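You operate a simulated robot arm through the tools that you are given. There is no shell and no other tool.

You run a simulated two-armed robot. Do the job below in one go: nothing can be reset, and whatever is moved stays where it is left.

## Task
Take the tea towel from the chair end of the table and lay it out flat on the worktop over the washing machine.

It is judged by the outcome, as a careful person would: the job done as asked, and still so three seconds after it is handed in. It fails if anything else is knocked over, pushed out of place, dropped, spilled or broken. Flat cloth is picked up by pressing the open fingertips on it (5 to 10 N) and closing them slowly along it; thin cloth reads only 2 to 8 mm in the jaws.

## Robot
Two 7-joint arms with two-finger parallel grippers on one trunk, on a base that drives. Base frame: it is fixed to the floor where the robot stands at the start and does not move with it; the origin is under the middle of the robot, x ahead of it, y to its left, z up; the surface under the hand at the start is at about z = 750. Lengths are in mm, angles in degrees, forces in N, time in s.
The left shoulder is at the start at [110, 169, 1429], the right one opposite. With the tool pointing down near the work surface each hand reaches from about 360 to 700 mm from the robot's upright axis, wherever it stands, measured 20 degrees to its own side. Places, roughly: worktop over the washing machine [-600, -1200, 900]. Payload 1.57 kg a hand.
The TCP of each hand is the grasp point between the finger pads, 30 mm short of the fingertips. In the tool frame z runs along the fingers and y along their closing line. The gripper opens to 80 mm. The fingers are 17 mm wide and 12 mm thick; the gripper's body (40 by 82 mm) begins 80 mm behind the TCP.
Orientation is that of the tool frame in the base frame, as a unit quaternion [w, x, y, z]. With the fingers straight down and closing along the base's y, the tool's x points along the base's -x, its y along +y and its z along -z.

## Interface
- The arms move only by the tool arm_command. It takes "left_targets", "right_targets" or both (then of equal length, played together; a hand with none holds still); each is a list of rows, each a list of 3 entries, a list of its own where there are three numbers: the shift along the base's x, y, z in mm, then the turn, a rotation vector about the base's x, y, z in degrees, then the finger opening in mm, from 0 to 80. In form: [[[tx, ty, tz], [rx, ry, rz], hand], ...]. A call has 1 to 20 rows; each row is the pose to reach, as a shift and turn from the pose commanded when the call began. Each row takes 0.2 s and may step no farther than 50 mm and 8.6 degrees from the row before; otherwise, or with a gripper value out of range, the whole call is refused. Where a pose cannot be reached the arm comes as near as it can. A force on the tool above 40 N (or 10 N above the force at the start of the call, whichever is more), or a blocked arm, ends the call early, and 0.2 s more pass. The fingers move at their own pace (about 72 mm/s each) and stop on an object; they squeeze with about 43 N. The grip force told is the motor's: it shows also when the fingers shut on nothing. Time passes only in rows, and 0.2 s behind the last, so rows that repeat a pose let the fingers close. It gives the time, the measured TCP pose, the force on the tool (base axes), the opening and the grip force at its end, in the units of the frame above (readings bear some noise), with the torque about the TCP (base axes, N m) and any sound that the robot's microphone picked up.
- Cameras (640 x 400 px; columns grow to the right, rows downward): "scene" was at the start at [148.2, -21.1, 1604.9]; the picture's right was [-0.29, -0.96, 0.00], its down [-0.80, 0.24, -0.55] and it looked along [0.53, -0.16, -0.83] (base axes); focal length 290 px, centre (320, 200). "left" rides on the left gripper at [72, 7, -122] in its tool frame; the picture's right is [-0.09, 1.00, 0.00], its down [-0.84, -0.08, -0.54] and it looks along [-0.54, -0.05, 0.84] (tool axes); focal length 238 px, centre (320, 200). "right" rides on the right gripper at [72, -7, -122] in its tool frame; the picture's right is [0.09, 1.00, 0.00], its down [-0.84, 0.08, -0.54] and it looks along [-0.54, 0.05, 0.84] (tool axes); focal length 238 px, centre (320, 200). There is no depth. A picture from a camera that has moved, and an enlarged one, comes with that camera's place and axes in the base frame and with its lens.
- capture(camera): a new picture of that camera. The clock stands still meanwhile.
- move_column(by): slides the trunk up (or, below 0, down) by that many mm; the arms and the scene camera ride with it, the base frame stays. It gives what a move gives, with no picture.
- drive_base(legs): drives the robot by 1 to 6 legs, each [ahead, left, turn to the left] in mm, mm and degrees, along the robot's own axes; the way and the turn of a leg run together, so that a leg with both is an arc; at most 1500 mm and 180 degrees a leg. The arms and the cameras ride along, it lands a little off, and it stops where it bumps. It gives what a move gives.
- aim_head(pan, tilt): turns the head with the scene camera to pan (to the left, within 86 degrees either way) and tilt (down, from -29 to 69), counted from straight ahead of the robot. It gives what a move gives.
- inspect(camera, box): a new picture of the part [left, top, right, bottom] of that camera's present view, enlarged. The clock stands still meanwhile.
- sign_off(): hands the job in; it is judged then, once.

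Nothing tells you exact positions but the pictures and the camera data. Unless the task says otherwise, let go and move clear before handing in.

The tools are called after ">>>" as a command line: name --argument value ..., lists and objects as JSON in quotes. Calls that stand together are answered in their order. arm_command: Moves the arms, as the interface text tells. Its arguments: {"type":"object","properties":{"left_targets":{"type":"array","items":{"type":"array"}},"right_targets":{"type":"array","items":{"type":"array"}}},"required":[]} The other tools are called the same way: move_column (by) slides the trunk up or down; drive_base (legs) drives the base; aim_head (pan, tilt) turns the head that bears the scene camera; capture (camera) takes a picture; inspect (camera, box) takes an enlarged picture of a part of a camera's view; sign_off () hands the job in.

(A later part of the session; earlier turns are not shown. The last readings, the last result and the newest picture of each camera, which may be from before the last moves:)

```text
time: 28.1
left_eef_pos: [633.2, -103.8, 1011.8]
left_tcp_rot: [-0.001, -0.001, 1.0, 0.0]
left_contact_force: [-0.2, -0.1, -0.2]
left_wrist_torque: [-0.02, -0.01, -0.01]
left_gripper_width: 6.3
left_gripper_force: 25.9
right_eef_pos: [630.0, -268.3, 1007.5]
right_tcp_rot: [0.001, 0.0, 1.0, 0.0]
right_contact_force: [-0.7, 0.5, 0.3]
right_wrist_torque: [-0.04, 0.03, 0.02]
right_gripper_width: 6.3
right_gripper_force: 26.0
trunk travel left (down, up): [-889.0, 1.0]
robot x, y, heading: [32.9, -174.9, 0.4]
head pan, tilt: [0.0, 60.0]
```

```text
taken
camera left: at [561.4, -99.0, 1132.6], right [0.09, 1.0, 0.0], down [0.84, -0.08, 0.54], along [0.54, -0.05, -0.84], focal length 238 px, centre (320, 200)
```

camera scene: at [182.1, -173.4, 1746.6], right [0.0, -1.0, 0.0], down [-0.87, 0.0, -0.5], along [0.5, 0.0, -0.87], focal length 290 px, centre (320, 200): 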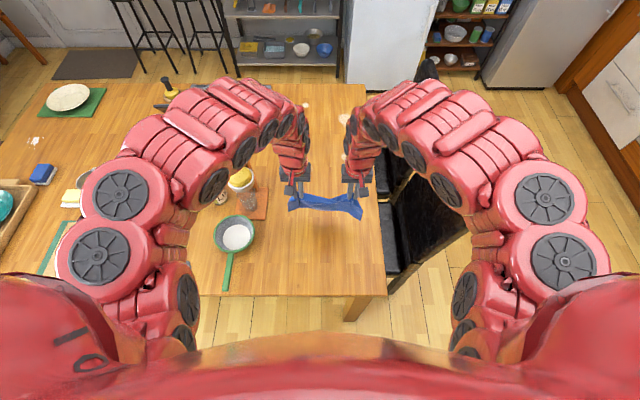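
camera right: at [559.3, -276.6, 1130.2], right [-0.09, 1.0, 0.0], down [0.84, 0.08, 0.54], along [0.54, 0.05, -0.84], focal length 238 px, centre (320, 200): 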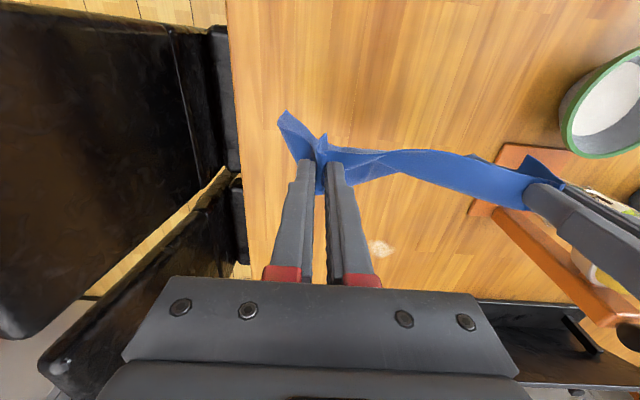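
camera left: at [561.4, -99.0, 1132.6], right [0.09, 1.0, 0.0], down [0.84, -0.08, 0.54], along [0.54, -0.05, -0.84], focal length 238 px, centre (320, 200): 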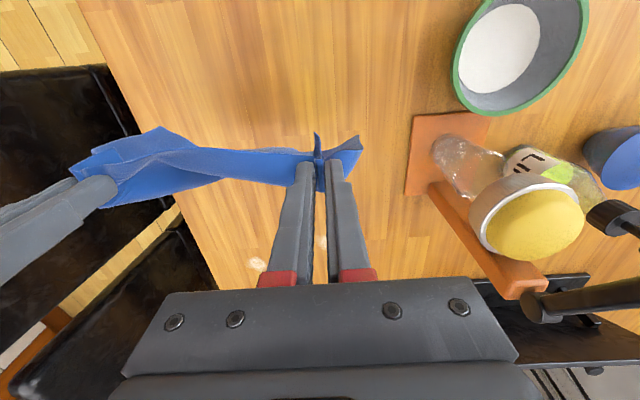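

The towel hangs cleanly between the two hands and nothing else was disturbed. I'll pull the hands in and up for travel.

>>> arm_command --left_targets '[[[0, 0, 25], [0, 0, 0], 0], [[-15, 0, 50], [0, 0, 0], 0], [[-40, 0, 70], [0, 0, 0], 0], [[-70, 0, 80], [0, 0, 0], 0], [[-100, 0, 85], [0, 0, 0], 0], [[-120, 0, 85], [0, 0, 0], 0]]' --right_targets '[[[0, 0, 25], [0, 0, 0], 0], [[-15, 0, 50], [0, 0, 0], 0], [[-40, 0, 70], [0, 0, 0], 0], [[-70, 0, 80], [0, 0, 0], 0], [[-100, 0, 85], [0, 0, 0], 0], [[-120, 0, 85], [0, 0, 0], 0]]'

>>> aim_head --pan -86 --tilt 50

>>> capture --camera "scene"

>>> aim_head --pan -40 --tilt 50

>>> capture --camera "scene"

```text
time: 29.4
left_eef_pos: [616.2, -139.0, 1033.1]
left_tcp_rot: [-0.001, -0.001, 1.0, 0.001]
left_contact_force: [-0.1, -0.4, 1.0]
left_wrist_torque: [0.01, -0.01, 0.0]
left_gripper_width: 5.0
left_gripper_force: 25.3
left hand out of reach, approached as far as the arm can: row 1, 2, 3, 4, 5, 6
right_eef_pos: [620.6, -240.2, 1024.6]
right_tcp_rot: [0.0, 0.0, 1.0, -0.001]
right_contact_force: [0.0, -0.7, -0.3]
right_wrist_torque: [-0.02, 0.02, -0.02]
right_gripper_width: 6.3
right_gripper_force: 25.4
right hand out of reach, approached as far as the arm can: row 2, 3, 4, 5, 6
trunk travel left (down, up): [-889.0, 1.0]
robot x, y, heading: [33.0, -173.4, 0.2]
head pan, tilt: [0.0, 60.0]
```

```text
time: 31.1
left_eef_pos: [617.0, -137.4, 1033.2]
left_tcp_rot: [-0.002, 0.0, 1.0, 0.001]
left_contact_force: [0.4, -0.7, 0.4]
left_wrist_torque: [0.0, -0.02, -0.02]
left_gripper_width: 4.5
left_gripper_force: 25.3
right_eef_pos: [620.8, -240.0, 1025.0]
right_tcp_rot: [-0.001, 0.001, 1.0, -0.002]
right_contact_force: [-0.4, 0.1, 0.5]
right_wrist_torque: [0.01, -0.02, -0.01]
right_gripper_width: 6.4
right_gripper_force: 26.3
trunk travel left (down, up): [-889.0, 1.0]
robot x, y, heading: [35.8, -174.5, 0.4]
head pan, tilt: [-85.9, 50.0]
```

```text
taken
camera scene: at [120.9, -250.4, 1759.2], right [-1.0, -0.08, 0.0], down [-0.06, 0.76, -0.64], along [0.05, -0.64, -0.77], focal length 290 px, centre (320, 200)
```

scene: 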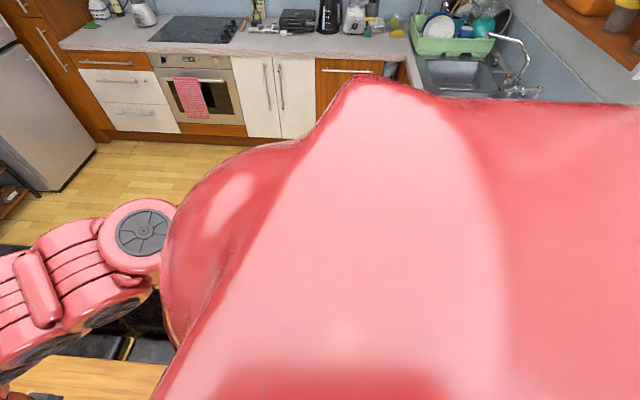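

```text
time: 32.2
left_eef_pos: [616.4, -137.3, 1035.4]
left_tcp_rot: [-0.002, 0.0, 1.0, 0.0]
left_contact_force: [-0.6, 0.0, 0.0]
left_wrist_torque: [0.0, 0.01, -0.04]
left_gripper_width: 5.1
left_gripper_force: 25.4
right_eef_pos: [621.1, -239.8, 1023.9]
right_tcp_rot: [0.0, 0.001, 1.0, -0.001]
right_contact_force: [-0.9, -0.2, 0.0]
right_wrist_torque: [-0.02, 0.01, 0.01]
right_gripper_width: 6.3
right_gripper_force: 26.7
trunk travel left (down, up): [-889.0, 1.0]
robot x, y, heading: [38.6, -177.6, 0.2]
head pan, tilt: [-40.0, 50.0]
```

```text
taken
camera scene: at [174.1, -222.9, 1759.2], right [-0.64, -0.77, 0.0], down [-0.59, 0.49, -0.64], along [0.49, -0.41, -0.77], focal length 290 px, centre (320, 200)
```

scene: 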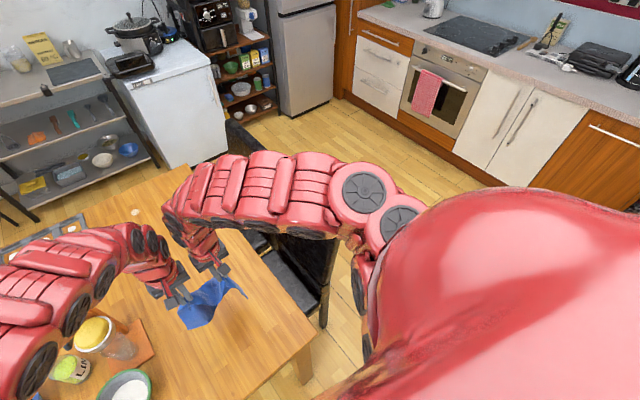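

Reach limits drew the hands together slightly, but the towel is still held and clears the table. The nearest chair-back corner is at about (560, −648, 965), so turning in place clears it. I'll back off a little and turn right halfway, then look.

>>> drive_base --legs '[[-40, 0, 0], [0, 0, -40]]'

>>> aim_head --pan -80 --tilt 35

>>> capture --camera "scene"

>>> aim_head --pan -5 --tilt 50

>>> capture --camera "scene"

```text
time: 34.9
left_eef_pos: [462.9, -519.0, 1034.7]
left_tcp_rot: [-0.001, 0.34, 0.94, 0.001]
left_contact_force: [-0.4, -0.4, -0.1]
left_wrist_torque: [0.01, 0.0, 0.01]
left_gripper_width: 2.5
left_gripper_force: 23.8
right_eef_pos: [401.8, -599.9, 1024.9]
right_tcp_rot: [-0.002, 0.342, 0.94, -0.001]
right_contact_force: [0.1, 0.0, 0.3]
right_wrist_torque: [-0.01, -0.02, 0.0]
right_gripper_width: 2.4
right_gripper_force: 23.9
trunk travel left (down, up): [-889.0, 1.0]
robot x, y, heading: [-5.5, -171.7, -39.8]
head pan, tilt: [-40.0, 50.0]
```

```text
time: 36.0
left_eef_pos: [464.3, -520.5, 1034.2]
left_tcp_rot: [-0.001, 0.34, 0.94, 0.001]
left_contact_force: [0.3, -0.3, 0.1]
left_wrist_torque: [0.01, -0.01, 0.03]
left_gripper_width: 2.5
left_gripper_force: 23.5
right_eef_pos: [402.1, -600.1, 1024.4]
right_tcp_rot: [0.0, 0.342, 0.94, 0.0]
right_contact_force: [0.0, 0.0, -0.2]
right_wrist_torque: [0.01, -0.02, 0.0]
right_gripper_width: 2.3
right_gripper_force: 23.6
trunk travel left (down, up): [-889.0, 1.0]
robot x, y, heading: [-2.0, -171.4, -39.6]
head pan, tilt: [-80.0, 35.0]
```

```text
taken
camera scene: at [13.8, -301.8, 1780.9], right [-0.87, 0.49, 0.0], down [0.28, 0.5, -0.82], along [-0.4, -0.71, -0.57], focal length 290 px, centre (320, 200)
```

scene: 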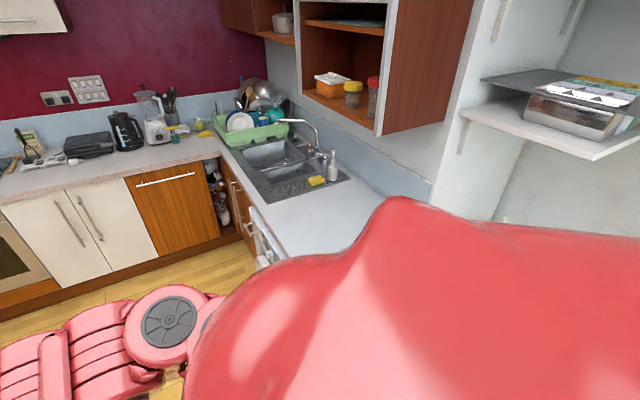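

```text
time: 37.5
left_eef_pos: [463.6, -519.8, 1033.3]
left_tcp_rot: [-0.001, 0.341, 0.94, 0.002]
left_contact_force: [-0.2, 0.5, 0.0]
left_wrist_torque: [0.0, 0.01, 0.0]
left_gripper_width: 2.5
left_gripper_force: 24.1
right_eef_pos: [401.9, -600.4, 1024.7]
right_tcp_rot: [0.0, 0.342, 0.94, -0.001]
right_contact_force: [-0.3, 0.0, -0.1]
right_wrist_torque: [0.04, 0.02, -0.01]
right_gripper_width: 2.4
right_gripper_force: 23.6
trunk travel left (down, up): [-889.0, 1.0]
robot x, y, heading: [-6.3, -172.6, -39.7]
head pan, tilt: [-5.0, 50.0]
```

```text
taken
camera scene: at [111.7, -279.5, 1759.2], right [-0.7, -0.71, 0.0], down [-0.55, 0.54, -0.64], along [0.46, -0.45, -0.77], focal length 290 px, centre (320, 200)
```

scene: 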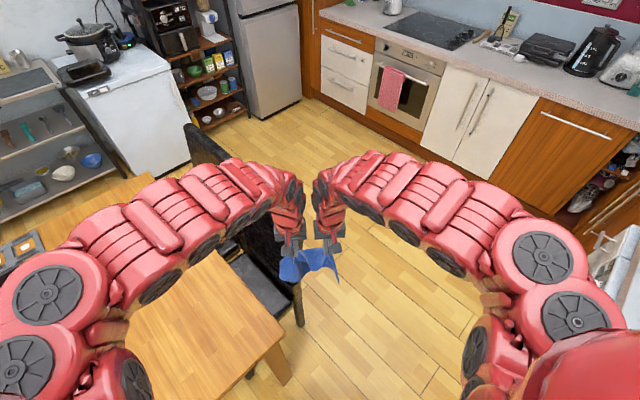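

>>> capture --camera "right"

>>> capture --camera "left"

>>> inspect --camera "scene" --box '[240, 180, 400, 300]'

```text
taken
camera right: at [343.0, -560.5, 1146.2], right [0.57, 0.82, 0.0], down [0.69, -0.48, 0.54], along [0.44, -0.31, -0.84], focal length 238 px, centre (320, 200)
```

right: 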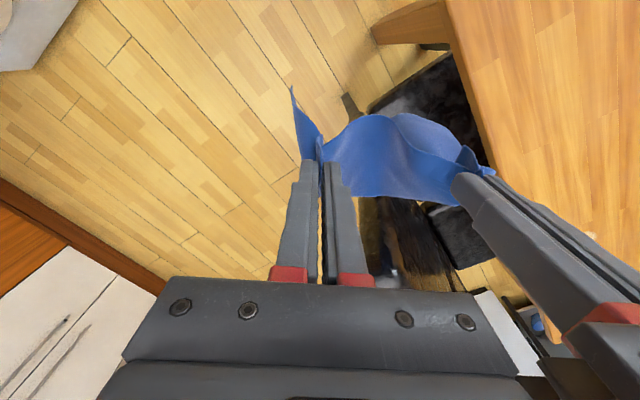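

```text
taken
camera left: at [412.8, -469.9, 1156.1], right [0.71, 0.71, 0.0], down [0.59, -0.6, 0.54], along [0.38, -0.38, -0.84], focal length 238 px, centre (320, 200)
```

left: 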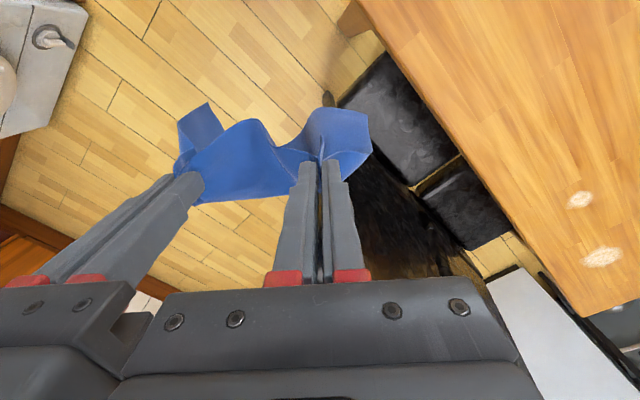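

```text
3.33 times, centred on (320, 240) of scene
camera zoom: at [111.7, -279.5, 1759.2], right [-0.7, -0.71, 0.0], down [-0.55, 0.54, -0.64], along [0.46, -0.45, -0.77], focal length 968 px, centre (320, 67)
```

zoom: 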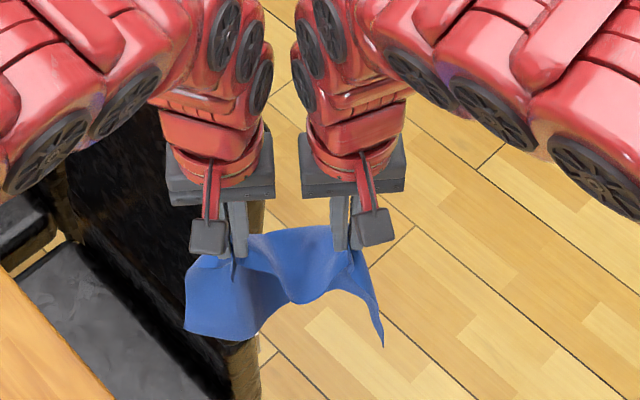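

The towel is still held by both hands, though the folds in the jaws have thinned to 2.5 mm, so I'll keep moves gentle. Next I finish the right turn and move into the open kitchen floor, away from worktop and chairs, where I can work out how to raise the hands.

>>> drive_base --legs '[[0, 0, -50]]'

>>> capture --camera "left"

>>> aim_head --pan 0 --tilt 50

>>> capture --camera "scene"

```text
time: 40.1
left_eef_pos: [25.7, -755.4, 1034.6]
left_tcp_rot: [0.0, 0.71, 0.704, 0.001]
left_contact_force: [0.5, 0.1, -0.6]
left_wrist_torque: [0.01, 0.0, 0.02]
left_gripper_width: 2.2
left_gripper_force: 23.7
right_eef_pos: [-76.5, -757.4, 1025.8]
right_tcp_rot: [0.0, 0.711, 0.703, -0.001]
right_contact_force: [0.3, 0.7, -0.1]
right_wrist_torque: [0.0, 0.02, 0.03]
right_gripper_width: 2.2
right_gripper_force: 24.6
trunk travel left (down, up): [-889.0, 1.0]
robot x, y, heading: [-6.7, -171.6, -90.2]
head pan, tilt: [-5.0, 50.0]
```

```text
taken
camera left: at [31.5, -685.2, 1156.1], right [0.99, -0.1, 0.0], down [-0.08, -0.84, 0.54], along [-0.05, -0.54, -0.84], focal length 238 px, centre (320, 200)
```

left: 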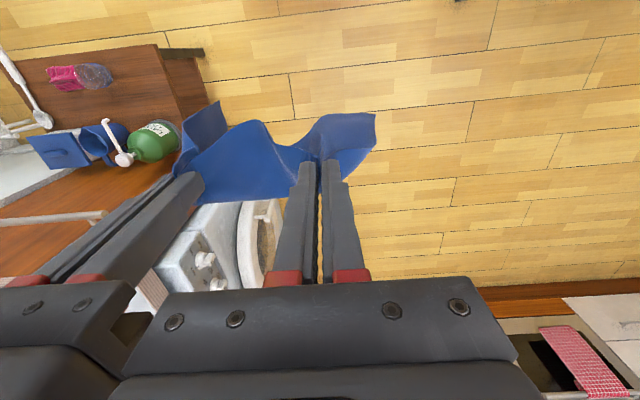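

```text
time: 40.8
left_eef_pos: [23.9, -756.0, 1033.6]
left_tcp_rot: [-0.001, 0.71, 0.704, 0.002]
left_contact_force: [-0.2, 0.2, 0.2]
left_wrist_torque: [0.0, -0.01, 0.0]
left_gripper_width: 2.7
left_gripper_force: 23.7
right_eef_pos: [-78.4, -759.7, 1024.6]
right_tcp_rot: [-0.001, 0.711, 0.703, -0.001]
right_contact_force: [0.5, 0.3, -0.6]
right_wrist_torque: [0.01, 0.01, 0.0]
right_gripper_width: 2.2
right_gripper_force: 23.9
trunk travel left (down, up): [-889.0, 1.0]
robot x, y, heading: [-5.9, -170.6, -90.3]
head pan, tilt: [0.0, 50.0]
```

```text
taken
camera scene: at [-5.8, -331.5, 1759.2], right [-1.0, 0.0, 0.0], down [0.0, 0.77, -0.64], along [0.0, -0.64, -0.77], focal length 290 px, centre (320, 200)
```

scene: 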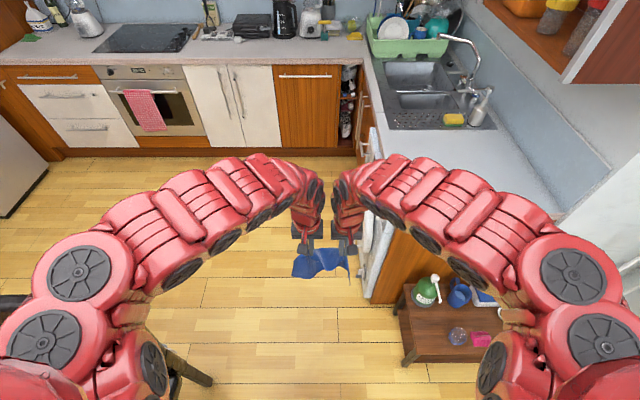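

The route is clear now: the worktop's front edge is near x −260, and a low bench with bottles stands beside it at about y −570 to −800. I'll nudge left, drive ahead down the middle of the gap, then strafe out onto open floor.

>>> drive_base --legs '[[0, 70, 0], [980, 0, 0]]'

>>> capture --camera "scene"

>>> aim_head --pan 60 --tilt 45

>>> capture --camera "scene"

```text
time: 46.5
left_eef_pos: [81.6, -1727.4, 1033.7]
left_tcp_rot: [0.0, 0.712, 0.702, 0.002]
left_contact_force: [0.2, -0.5, 0.6]
left_wrist_torque: [0.01, -0.02, 0.01]
left_gripper_width: 2.5
left_gripper_force: 23.5
right_eef_pos: [-18.6, -1729.9, 1024.5]
right_tcp_rot: [0.001, 0.713, 0.701, -0.001]
right_contact_force: [0.1, 0.3, -0.9]
right_wrist_torque: [-0.01, 0.0, 0.02]
right_gripper_width: 2.4
right_gripper_force: 23.9
trunk travel left (down, up): [-889.0, 1.0]
robot x, y, heading: [55.4, -1146.0, -90.7]
head pan, tilt: [0.0, 50.0]
```

```text
taken
camera scene: at [55.0, -1303.1, 1759.3], right [-1.0, 0.01, 0.0], down [0.01, 0.77, -0.64], along [-0.01, -0.64, -0.77], focal length 290 px, centre (320, 200)
```

scene: 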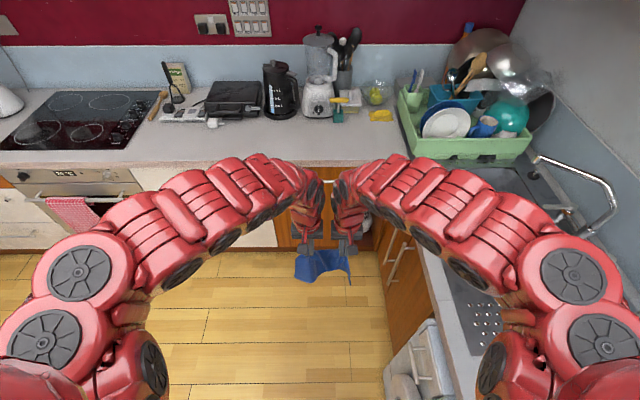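

```text
time: 47.8
left_eef_pos: [82.1, -1728.2, 1033.5]
left_tcp_rot: [-0.001, 0.713, 0.701, 0.002]
left_contact_force: [-1.1, 0.2, -0.6]
left_wrist_torque: [-0.03, 0.0, 0.0]
left_gripper_width: 2.4
left_gripper_force: 24.0
right_eef_pos: [-20.3, -1730.6, 1024.8]
right_tcp_rot: [0.0, 0.713, 0.701, 0.0]
right_contact_force: [0.4, 0.2, -0.8]
right_wrist_torque: [0.01, 0.03, 0.03]
right_gripper_width: 2.7
right_gripper_force: 23.9
trunk travel left (down, up): [-889.0, 1.0]
robot x, y, heading: [56.0, -1146.8, -90.6]
head pan, tilt: [60.0, 45.0]
```

```text
taken
camera scene: at [125.8, -1268.5, 1766.1], right [-0.51, -0.86, 0.0], down [-0.61, 0.36, -0.71], along [0.61, -0.36, -0.71], focal length 290 px, centre (320, 200)
```

scene: 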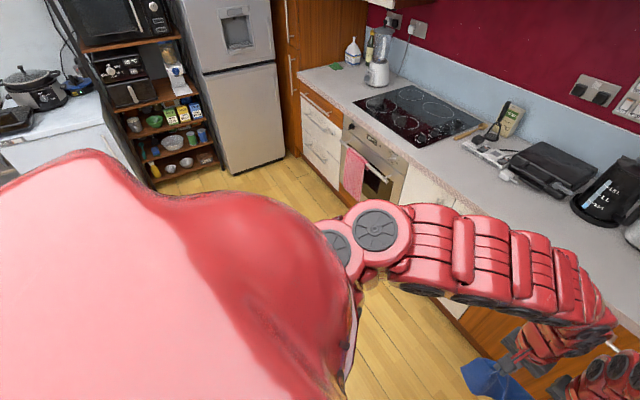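

Left of me is open floor. I'll strafe out there, then turn to face the worktop with the hands still short of it.

>>> drive_base --legs '[[0, 390, 0], [0, 0, -89]]'

>>> aim_head --pan 0 --tilt 50

>>> capture --camera "scene"

>>> capture --camera "left"

```text
time: 54.0
left_eef_pos: [-129.9, -1189.3, 1035.0]
left_tcp_rot: [0.001, 1.0, 0.003, 0.002]
left_contact_force: [0.6, 0.3, 0.0]
left_wrist_torque: [0.0, -0.01, 0.04]
left_gripper_width: 2.3
left_gripper_force: 24.5
right_eef_pos: [-134.6, -1088.4, 1024.4]
right_tcp_rot: [-0.001, 1.0, 0.003, -0.001]
right_contact_force: [0.5, 0.6, -0.4]
right_wrist_torque: [-0.03, 0.0, 0.02]
right_gripper_width: 2.4
right_gripper_force: 24.0
trunk travel left (down, up): [-889.0, 1.0]
robot x, y, heading: [451.1, -1150.9, -179.2]
head pan, tilt: [60.0, 45.0]
```

```text
time: 55.3
left_eef_pos: [-130.1, -1189.8, 1033.9]
left_tcp_rot: [0.002, 1.0, 0.003, 0.001]
left_contact_force: [0.0, -0.1, -1.0]
left_wrist_torque: [0.01, 0.03, 0.05]
left_gripper_width: 2.2
left_gripper_force: 23.4
right_eef_pos: [-134.3, -1086.4, 1024.5]
right_tcp_rot: [-0.001, 1.0, 0.002, -0.001]
right_contact_force: [-0.3, 0.4, -0.5]
right_wrist_torque: [-0.02, -0.03, 0.02]
right_gripper_width: 2.3
right_gripper_force: 23.5
trunk travel left (down, up): [-889.0, 1.0]
robot x, y, heading: [450.0, -1147.4, -179.3]
head pan, tilt: [0.0, 50.0]
```

```text
taken
camera scene: at [294.2, -1152.7, 1759.2], right [-0.01, 1.0, 0.0], down [0.77, 0.01, -0.64], along [-0.64, -0.01, -0.77], focal length 290 px, centre (320, 200)
```

scene: 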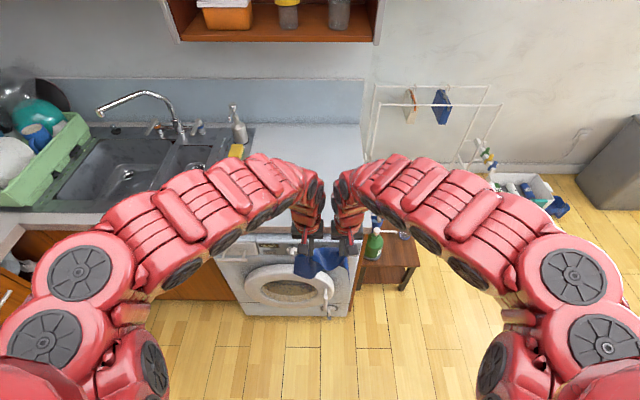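

```text
taken
camera left: at [-59.2, -1196.0, 1156.1], right [-0.08, -1.0, 0.0], down [-0.84, 0.07, 0.54], along [-0.54, 0.04, -0.84], focal length 238 px, centre (320, 200)
```

left: 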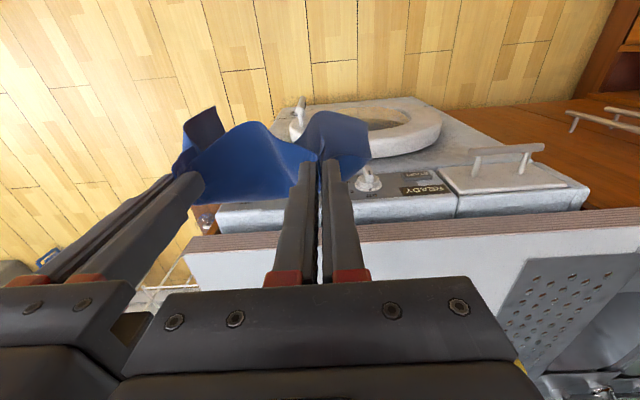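

I now face the washing machine. The clear worktop runs x −295 to −900 and y −985 to −1490, between its free end and the sink. Next I spread the hands so the towel is straight and raise it above worktop height while still in front of it.

>>> arm_command --left_targets '[[[-20, -10, 10], [0, 0, 0], 0], [[-40, -20, 20], [0, 0, 0], 0], [[-60, -31, 35], [0, 0, 0], 0], [[-70, -31, 55], [0, 0, 0], 0], [[-80, -31, 75], [0, 0, 0], 0], [[-90, -31, 95], [0, 0, 0], 0], [[-90, -31, 120], [0, 0, 0], 0]]' --right_targets '[[[-20, 10, 10], [0, 0, 0], 0], [[-40, 20, 20], [0, 0, 0], 0], [[-56, 31, 40], [0, 0, 0], 0], [[-66, 31, 65], [0, 0, 0], 0], [[-76, 31, 85], [0, 0, 0], 0], [[-86, 31, 105], [0, 0, 0], 0], [[-86, 31, 130], [0, 0, 0], 0]]'

>>> capture --camera "left"

>>> capture --camera "scene"

```text
time: 56.9
left_eef_pos: [-219.8, -1220.6, 1155.1]
left_tcp_rot: [0.0, 1.0, 0.003, 0.001]
left_contact_force: [0.3, 0.5, 0.1]
left_wrist_torque: [-0.03, -0.02, 0.04]
left_gripper_width: 2.3
left_gripper_force: 23.9
right_eef_pos: [-218.5, -1057.3, 1155.7]
right_tcp_rot: [0.0, 1.0, 0.003, 0.001]
right_contact_force: [-0.3, 0.6, 0.0]
right_wrist_torque: [0.0, 0.01, 0.02]
right_gripper_width: 2.4
right_gripper_force: 23.6
trunk travel left (down, up): [-889.0, 1.0]
robot x, y, heading: [450.7, -1150.7, -179.2]
head pan, tilt: [0.0, 50.0]
```

```text
taken
camera left: at [-149.1, -1227.3, 1277.6], right [-0.08, -1.0, 0.0], down [-0.84, 0.07, 0.54], along [-0.54, 0.04, -0.84], focal length 238 px, centre (320, 200)
```

left: 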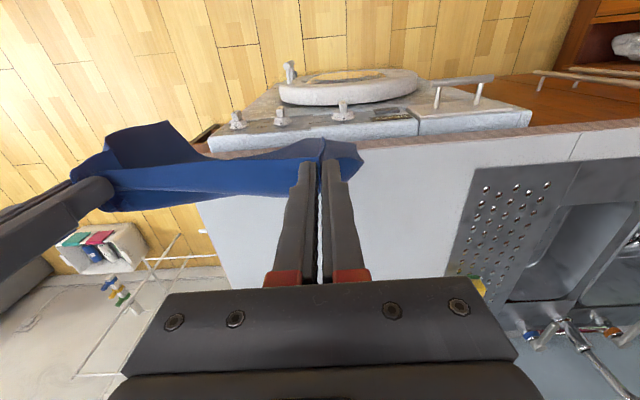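

```text
taken
camera scene: at [296.1, -1152.4, 1759.4], right [-0.01, 1.0, 0.0], down [0.77, 0.01, -0.64], along [-0.64, -0.01, -0.77], focal length 290 px, centre (320, 200)
```

scene: 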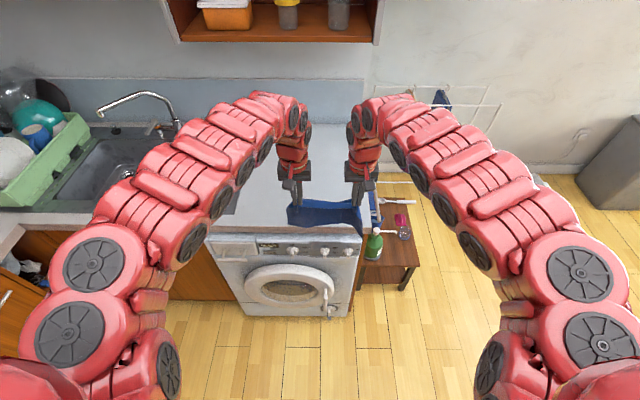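

The towel hangs straight between the hands and clears the worktop. The wall cupboard's lower front edge is at about x −598, z 1406, so with vertical fingers my wrists would come too near it. I'll tilt the fingers forward about 40° so the wrists stay back and lower.

>>> arm_command --left_targets '[[[0, 0, 0], [0, 8, 0], 0], [[0, 0, 0], [0, 16, 0], 0], [[0, 0, 0], [0, 24, 0], 0], [[0, 0, 0], [0, 32, 0], 0], [[0, 0, 0], [0, 40, 0], 0], [[0, 0, 0], [0, 40, 0], 0]]' --right_targets '[[[0, 0, 0], [0, 8, 0], 0], [[0, 0, 0], [0, 16, 0], 0], [[0, 0, 0], [0, 24, 0], 0], [[0, 0, 0], [0, 32, 0], 0], [[0, 0, 0], [0, 40, 0], 0], [[0, 0, 0], [0, 40, 0], 0]]'

>>> capture --camera "left"

>>> capture --camera "scene"

```text
time: 58.3
left_eef_pos: [-311.8, -1194.1, 1115.6]
left_tcp_rot: [-0.001, 0.94, 0.004, -0.34]
left_contact_force: [-0.3, 0.0, -0.4]
left_wrist_torque: [0.0, 0.01, 0.01]
left_gripper_width: 2.3
left_gripper_force: 23.8
left hand out of reach, approached as far as the arm can: row 2, 3, 4, 5, 6
right_eef_pos: [-317.7, -1080.6, 1110.4]
right_tcp_rot: [-0.001, 0.94, 0.003, -0.342]
right_contact_force: [0.8, 0.0, -0.3]
right_wrist_torque: [0.0, 0.0, 0.04]
right_gripper_width: 2.2
right_gripper_force: 23.8
right hand out of reach, approached as far as the arm can: row 1, 2, 3, 4, 5, 6
trunk travel left (down, up): [-889.0, 1.0]
robot x, y, heading: [451.2, -1149.9, -179.1]
head pan, tilt: [0.0, 50.0]
```

```text
taken
camera left: at [-178.0, -1202.0, 1163.4], right [-0.06, -1.0, 0.05], down [-0.3, 0.07, 0.95], along [-0.95, 0.05, -0.3], focal length 238 px, centre (320, 200)
```

left: 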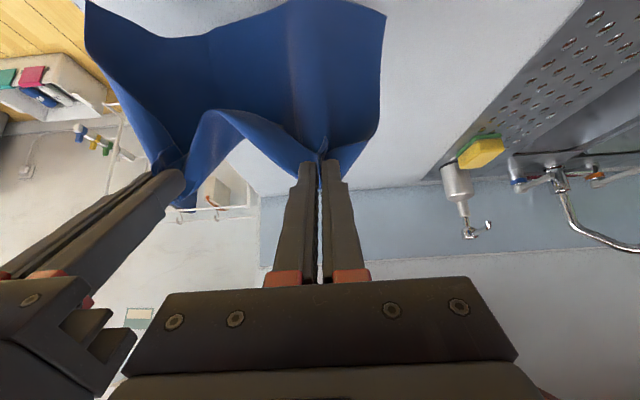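

```text
taken
camera scene: at [293.8, -1152.5, 1759.2], right [-0.01, 1.0, 0.0], down [0.77, 0.01, -0.64], along [-0.64, -0.01, -0.77], focal length 290 px, centre (320, 200)
```

scene: 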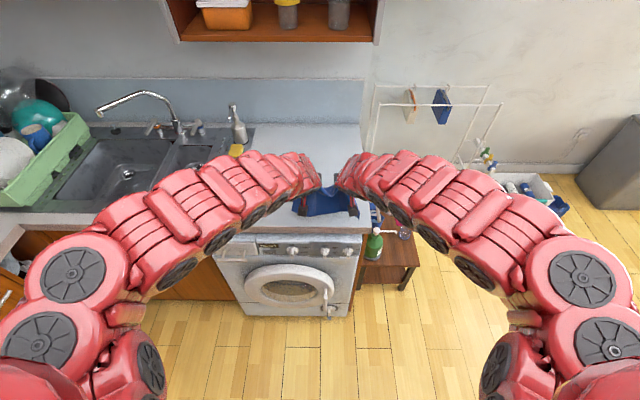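

Tilting works, though it pushed the hands forward and together a bit. I'll spread them again and rise to keep the lower edge clear.

>>> arm_command --left_targets '[[[-5, -5, 10], [0, 0, 0], 0], [[-10, -10, 20], [0, 0, 0], 0], [[-15, -18, 30], [0, 0, 0], 0], [[-20, -25, 45], [0, 0, 0], 0], [[-20, -25, 45], [0, 0, 0], 0]]' --right_targets '[[[-4, 5, 10], [0, 0, 0], 0], [[-8, 10, 20], [0, 0, 0], 0], [[-11, 18, 35], [0, 0, 0], 0], [[-14, 25, 50], [0, 0, 0], 0], [[-14, 25, 50], [0, 0, 0], 0]]'

>>> capture --camera "left"

>>> capture --camera "right"

```text
time: 59.5
left_eef_pos: [-335.2, -1217.8, 1160.0]
left_tcp_rot: [-0.001, 0.94, 0.003, -0.34]
left_contact_force: [0.5, 0.4, 1.0]
left_wrist_torque: [0.05, -0.01, -0.02]
left_gripper_width: 2.3
left_gripper_force: 23.5
left hand out of reach, approached as far as the arm can: row 3, 4, 5
right_eef_pos: [-341.6, -1051.7, 1154.1]
right_tcp_rot: [-0.002, 0.94, 0.002, -0.341]
right_contact_force: [0.6, -0.9, 0.0]
right_wrist_torque: [-0.02, 0.03, 0.08]
right_gripper_width: 2.5
right_gripper_force: 23.8
right hand out of reach, approached as far as the arm can: row 3, 4, 5
trunk travel left (down, up): [-889.0, 1.0]
robot x, y, heading: [450.2, -1149.6, -179.5]
head pan, tilt: [0.0, 50.0]
```

```text
taken
camera left: at [-201.6, -1224.9, 1207.8], right [-0.06, -1.0, 0.06], down [-0.3, 0.07, 0.95], along [-0.95, 0.04, -0.3], focal length 238 px, centre (320, 200)
```

left: 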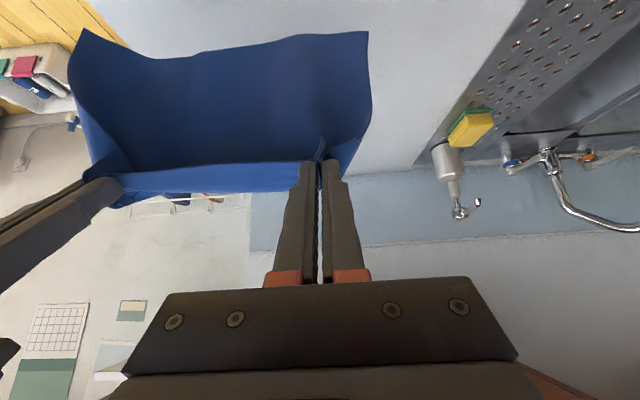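

```text
taken
camera right: at [-208.6, -1047.1, 1202.7], right [0.07, -1.0, -0.06], down [-0.3, -0.08, 0.95], along [-0.95, -0.05, -0.3], focal length 238 px, centre (320, 200)
```

right: 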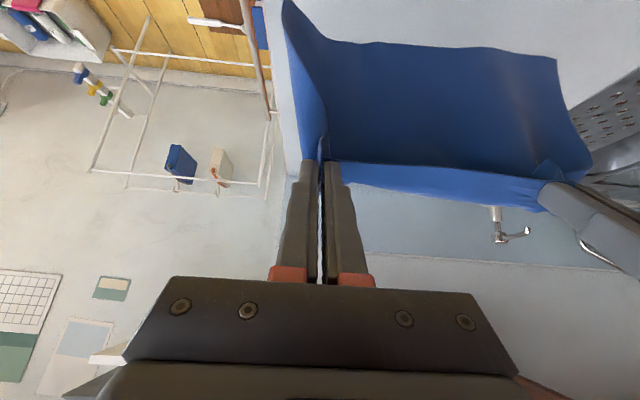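

The towel now hangs open and flat, clear of the worktop. I'll drive forward and slightly left so it is over the middle of the clear area.

>>> drive_base --legs '[[120, 100, 0], [115, 0, 0]]'

>>> capture --camera "scene"

>>> capture --camera "left"

>>> capture --camera "right"

```text
time: 61.7
left_eef_pos: [-565.4, -1323.1, 1160.6]
left_tcp_rot: [0.0, 0.94, 0.005, -0.341]
left_contact_force: [0.7, 1.9, -1.0]
left_wrist_torque: [0.03, 0.02, 0.0]
left_gripper_width: 2.5
left_gripper_force: 24.2
right_eef_pos: [-572.8, -1157.9, 1157.6]
right_tcp_rot: [-0.002, 0.94, 0.004, -0.341]
right_contact_force: [-0.1, -1.1, 0.2]
right_wrist_torque: [-0.03, 0.0, 0.05]
right_gripper_width: 2.4
right_gripper_force: 23.6
trunk travel left (down, up): [-889.0, 1.0]
robot x, y, heading: [223.2, -1250.8, -179.3]
head pan, tilt: [0.0, 50.0]
```

```text
taken
camera scene: at [64.5, -1256.4, 1759.4], right [-0.01, 1.0, 0.0], down [0.77, 0.01, -0.64], along [-0.64, -0.01, -0.77], focal length 290 px, centre (320, 200)
```

scene: 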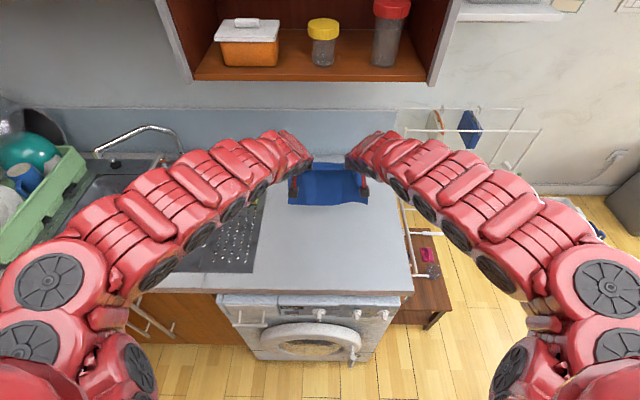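

```text
taken
camera left: at [-431.4, -1329.7, 1208.4], right [-0.06, -1.0, 0.05], down [-0.3, 0.07, 0.95], along [-0.95, 0.04, -0.3], focal length 238 px, centre (320, 200)
```

left: 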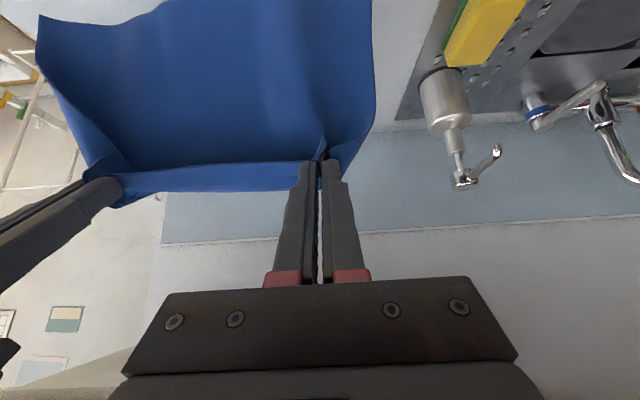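

```text
taken
camera right: at [-439.0, -1152.0, 1203.3], right [0.08, -0.99, -0.06], down [-0.29, -0.08, 0.95], along [-0.95, -0.05, -0.3], focal length 238 px, centre (320, 200)
```

right: 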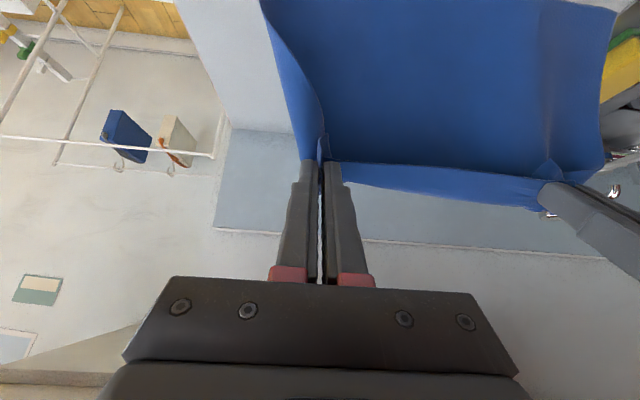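

The towel is centred over the clear area with all neighbours well away. I'll let it stop swinging, then lower until its far edge just about touches.

>>> arm_command --left_targets '[[[0, 0, 0], [0, 0, 0], 0], [[0, 0, 0], [0, 0, 0], 0], [[0, 0, 0], [0, 0, 0], 0], [[0, 0, 0], [0, 0, 0], 0], [[0, 0, 0], [0, 0, 0], 0], [[0, 0, 0], [0, 0, 0], 0], [[0, 0, -8], [0, 0, 0], 0], [[0, 0, -16], [0, 0, 0], 0], [[0, 0, -24], [0, 0, 0], 0], [[0, 0, -32], [0, 0, 0], 0], [[0, 0, -32], [0, 0, 0], 0], [[0, 0, -32], [0, 0, 0], 0]]' --right_targets '[[[0, 0, 0], [0, 0, 0], 0], [[0, 0, 0], [0, 0, 0], 0], [[0, 0, 0], [0, 0, 0], 0], [[0, 0, 0], [0, 0, 0], 0], [[0, 0, 0], [0, 0, 0], 0], [[0, 0, 0], [0, 0, 0], 0], [[0, 0, -6], [0, 0, 0], 0], [[0, 0, -13], [0, 0, 0], 0], [[0, 0, -21], [0, 0, 0], 0], [[0, 0, -29], [0, 0, 0], 0], [[0, 0, -29], [0, 0, 0], 0], [[0, 0, -29], [0, 0, 0], 0]]'

>>> aim_head --pan 0 --tilt 42

>>> inspect --camera "scene" --box '[220, 150, 440, 340]'

>>> capture --camera "left"

>>> capture --camera "right"

```text
time: 64.3
left_eef_pos: [-566.9, -1323.6, 1128.1]
left_tcp_rot: [-0.001, 0.941, 0.005, -0.34]
left_contact_force: [0.5, 1.2, 0.3]
left_wrist_torque: [0.01, 0.04, 0.0]
left_gripper_width: 2.5
left_gripper_force: 23.8
right_eef_pos: [-573.5, -1157.4, 1127.3]
right_tcp_rot: [-0.001, 0.94, 0.003, -0.341]
right_contact_force: [0.0, -1.3, 0.0]
right_wrist_torque: [0.0, -0.05, 0.07]
right_gripper_width: 2.2
right_gripper_force: 23.8
trunk travel left (down, up): [-889.0, 1.0]
robot x, y, heading: [219.3, -1251.3, -179.2]
head pan, tilt: [0.0, 50.0]
```

```text
time: 65.0
left_eef_pos: [-565.0, -1322.0, 1128.4]
left_tcp_rot: [0.0, 0.941, 0.005, -0.339]
left_contact_force: [-0.3, 1.3, 0.3]
left_wrist_torque: [0.05, 0.0, 0.0]
left_gripper_width: 2.4
left_gripper_force: 23.9
right_eef_pos: [-573.7, -1158.1, 1127.4]
right_tcp_rot: [-0.001, 0.94, 0.003, -0.34]
right_contact_force: [0.4, -0.6, -0.1]
right_wrist_torque: [-0.06, 0.0, 0.04]
right_gripper_width: 2.3
right_gripper_force: 24.1
trunk travel left (down, up): [-889.0, 1.0]
robot x, y, heading: [221.6, -1251.7, -179.2]
head pan, tilt: [0.0, 42.0]
```

```text
2.11 times, centred on (330, 245) of scene
camera zoom: at [56.6, -1255.7, 1770.4], right [-0.01, 1.0, 0.0], down [0.67, 0.01, -0.74], along [-0.74, -0.01, -0.67], focal length 611 px, centre (299, 105)
```

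zoom: 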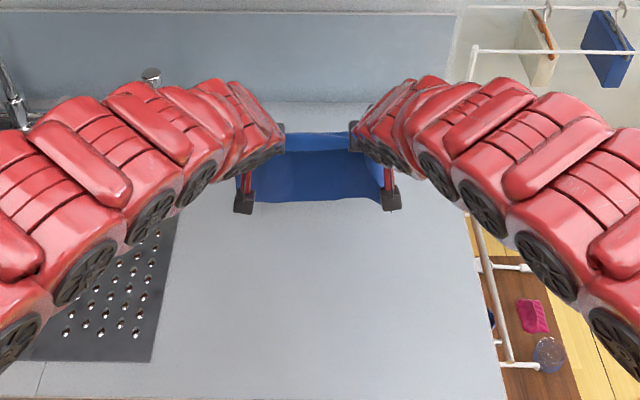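

```text
taken
camera left: at [-432.9, -1329.0, 1175.3], right [-0.06, -1.0, 0.05], down [-0.3, 0.07, 0.95], along [-0.95, 0.04, -0.3], focal length 238 px, centre (320, 200)
```

left: 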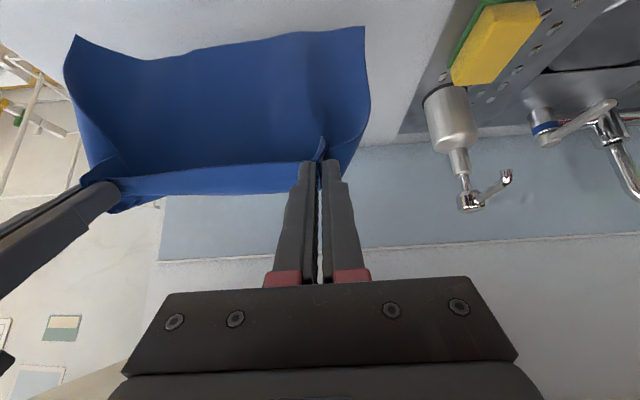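

```text
taken
camera right: at [-439.8, -1151.4, 1174.3], right [0.08, -1.0, -0.06], down [-0.3, -0.08, 0.95], along [-0.95, -0.05, -0.3], focal length 238 px, centre (320, 200)
```

right: 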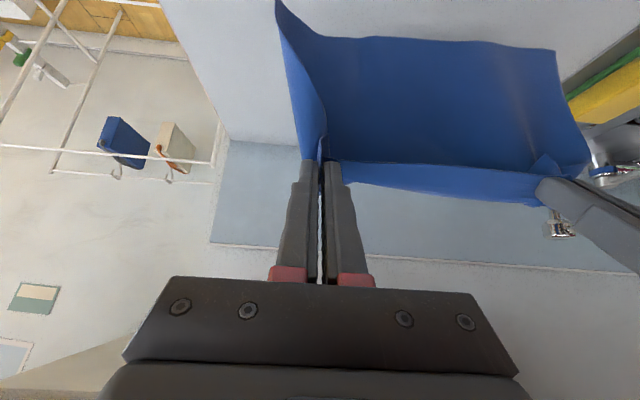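

The lower edge is about 25 mm above the worktop and leans slightly away from me, which suits laying it back towards me. I'll lower it and draw the hands back along an arc so the towel rolls down flat.

>>> arm_command --left_targets '[[[0, 0, -8], [0, 0, 0], 0], [[0, 0, -16], [0, 0, 0], 0], [[0, 0, -23], [0, 0, 0], 0], [[7, 0, -26], [0, 0, 0], 0], [[14, 0, -29], [0, 0, 0], 0], [[21, 0, -33], [0, 0, 0], 0], [[29, 0, -38], [0, 0, 0], 0], [[37, 0, -44], [0, 0, 0], 0], [[44, 0, -50], [0, 0, 0], 0], [[52, 0, -57], [0, 0, 0], 0], [[59, 0, -64], [0, 0, 0], 0], [[67, 0, -71], [0, 0, 0], 0], [[74, 0, -79], [0, 0, 0], 0], [[81, 0, -87], [0, 0, 0], 0], [[88, 0, -95], [0, 0, 0], 0], [[88, 0, -95], [0, 0, 0], 0]]' --right_targets '[[[0, 0, -8], [0, 0, 0], 0], [[0, 0, -16], [0, 0, 0], 0], [[0, 0, -23], [0, 0, 0], 0], [[7, 0, -26], [0, 0, 0], 0], [[14, 0, -29], [0, 0, 0], 0], [[21, 0, -33], [0, 0, 0], 0], [[29, 0, -38], [0, 0, 0], 0], [[37, 0, -44], [0, 0, 0], 0], [[44, 0, -50], [0, 0, 0], 0], [[52, 0, -57], [0, 0, 0], 0], [[59, 0, -64], [0, 0, 0], 0], [[67, 0, -71], [0, 0, 0], 0], [[74, 0, -79], [0, 0, 0], 0], [[81, 0, -87], [0, 0, 0], 0], [[88, 0, -95], [0, 0, 0], 0], [[88, 0, -95], [0, 0, 0], 0]]'

>>> inspect --camera "scene" --box '[220, 150, 440, 340]'

>>> capture --camera "left"

>>> capture --camera "right"

```text
time: 68.4
left_eef_pos: [-488.8, -1312.4, 1031.8]
left_tcp_rot: [-0.001, 0.941, 0.005, -0.339]
left_contact_force: [0.3, 0.9, 0.2]
left_wrist_torque: [-0.01, 0.02, 0.05]
left_gripper_width: 2.3
left_gripper_force: 23.9
left hand out of reach, approached as far as the arm can: row 10, 11, 12, 13, 14, 15, 16
right_eef_pos: [-504.3, -1169.6, 1035.6]
right_tcp_rot: [0.0, 0.94, 0.005, -0.34]
right_contact_force: [0.7, -0.3, -1.2]
right_wrist_torque: [0.02, -0.01, 0.05]
right_gripper_width: 2.3
right_gripper_force: 23.1
right hand out of reach, approached as far as the arm can: row 10, 11, 12, 13, 14, 15, 16
trunk travel left (down, up): [-889.0, 1.0]
robot x, y, heading: [219.6, -1254.6, -179.2]
head pan, tilt: [0.0, 42.0]
```

```text
2.11 times, centred on (330, 245) of scene
camera zoom: at [56.7, -1255.9, 1770.5], right [-0.01, 1.0, 0.0], down [0.67, 0.01, -0.74], along [-0.74, -0.01, -0.67], focal length 611 px, centre (299, 105)
```

zoom: 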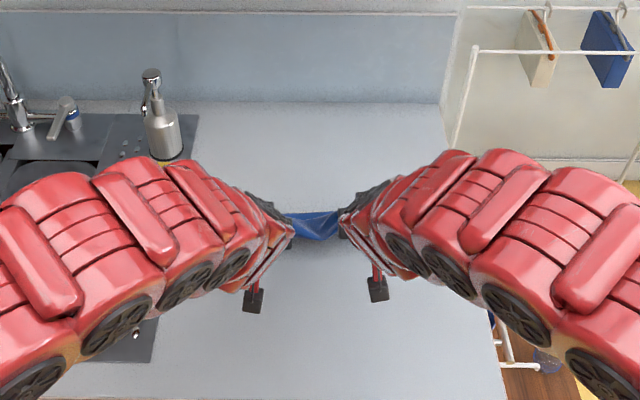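

```text
taken
camera left: at [-356.9, -1318.2, 1078.3], right [-0.06, -1.0, 0.05], down [-0.3, 0.07, 0.95], along [-0.95, 0.04, -0.3], focal length 238 px, centre (320, 200)
```

left: 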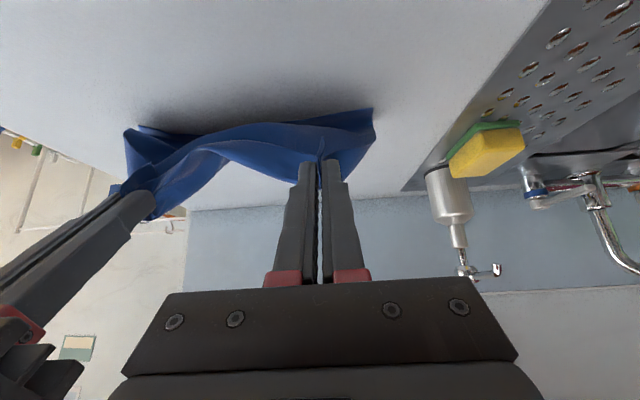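

```text
taken
camera right: at [-370.3, -1164.2, 1083.2], right [0.08, -0.99, -0.06], down [-0.3, -0.08, 0.95], along [-0.95, -0.05, -0.3], focal length 238 px, centre (320, 200)
```

right: 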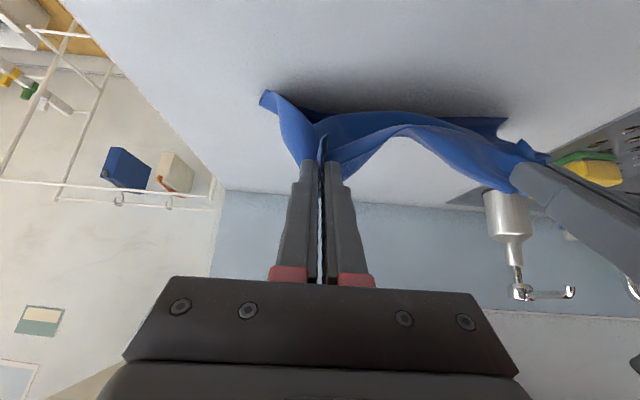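

The arms hit their inner reach limit partway, so the hands drew together and the towel sagged. I'll go back up to the hanging position, then repeat the laying with the base backing up to do the drawing-back.

>>> arm_command --left_targets '[[[-12, -4, 15], [0, 0, 0], 0], [[-25, -8, 30], [0, 0, 0], 0], [[-38, -11, 46], [0, 0, 0], 0], [[-48, -11, 58], [0, 0, 0], 0], [[-58, -11, 70], [0, 0, 0], 0], [[-68, -11, 83], [0, 0, 0], 0], [[-77, -11, 96], [0, 0, 0], 0], [[-77, -11, 96], [0, 0, 0], 0], [[-77, -11, 96], [0, 0, 0], 0], [[-77, -11, 96], [0, 0, 0], 0]]' --right_targets '[[[-10, 4, 15], [0, 0, 0], 0], [[-20, 8, 30], [0, 0, 0], 0], [[-30, 12, 44], [0, 0, 0], 0], [[-40, 12, 56], [0, 0, 0], 0], [[-50, 12, 68], [0, 0, 0], 0], [[-60, 12, 80], [0, 0, 0], 0], [[-66, 12, 92], [0, 0, 0], 0], [[-66, 12, 92], [0, 0, 0], 0], [[-66, 12, 92], [0, 0, 0], 0], [[-66, 12, 92], [0, 0, 0], 0]]'

>>> capture --camera "left"

>>> capture --camera "right"

```text
time: 70.6
left_eef_pos: [-567.3, -1324.5, 1125.2]
left_tcp_rot: [0.0, 0.941, 0.005, -0.339]
left_contact_force: [0.7, 0.5, 0.3]
left_wrist_torque: [-0.02, -0.03, 0.02]
left_gripper_width: 2.7
left_gripper_force: 23.9
right_eef_pos: [-571.1, -1155.5, 1127.2]
right_tcp_rot: [-0.002, 0.941, 0.003, -0.34]
right_contact_force: [-0.1, 1.4, -0.3]
right_wrist_torque: [-0.01, -0.01, 0.03]
right_gripper_width: 2.2
right_gripper_force: 23.7
right hand out of reach, approached as far as the arm can: row 3, 4, 5, 6, 7
trunk travel left (down, up): [-889.0, 1.0]
robot x, y, heading: [218.1, -1257.2, -178.8]
head pan, tilt: [0.0, 42.0]
```

```text
taken
camera left: at [-433.8, -1330.1, 1173.0], right [-0.06, -1.0, 0.06], down [-0.3, 0.07, 0.95], along [-0.95, 0.04, -0.3], focal length 238 px, centre (320, 200)
```

left: 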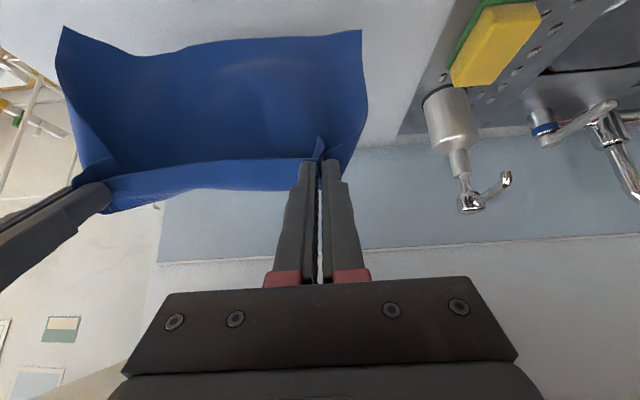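

```text
taken
camera right: at [-437.4, -1149.6, 1173.8], right [0.08, -1.0, -0.06], down [-0.3, -0.08, 0.95], along [-0.95, -0.05, -0.3], focal length 238 px, centre (320, 200)
```

right: 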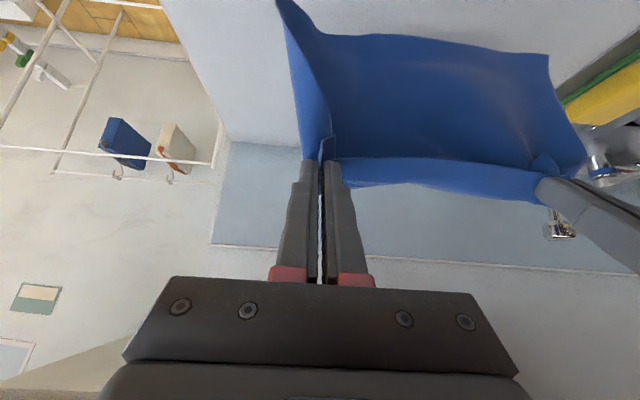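

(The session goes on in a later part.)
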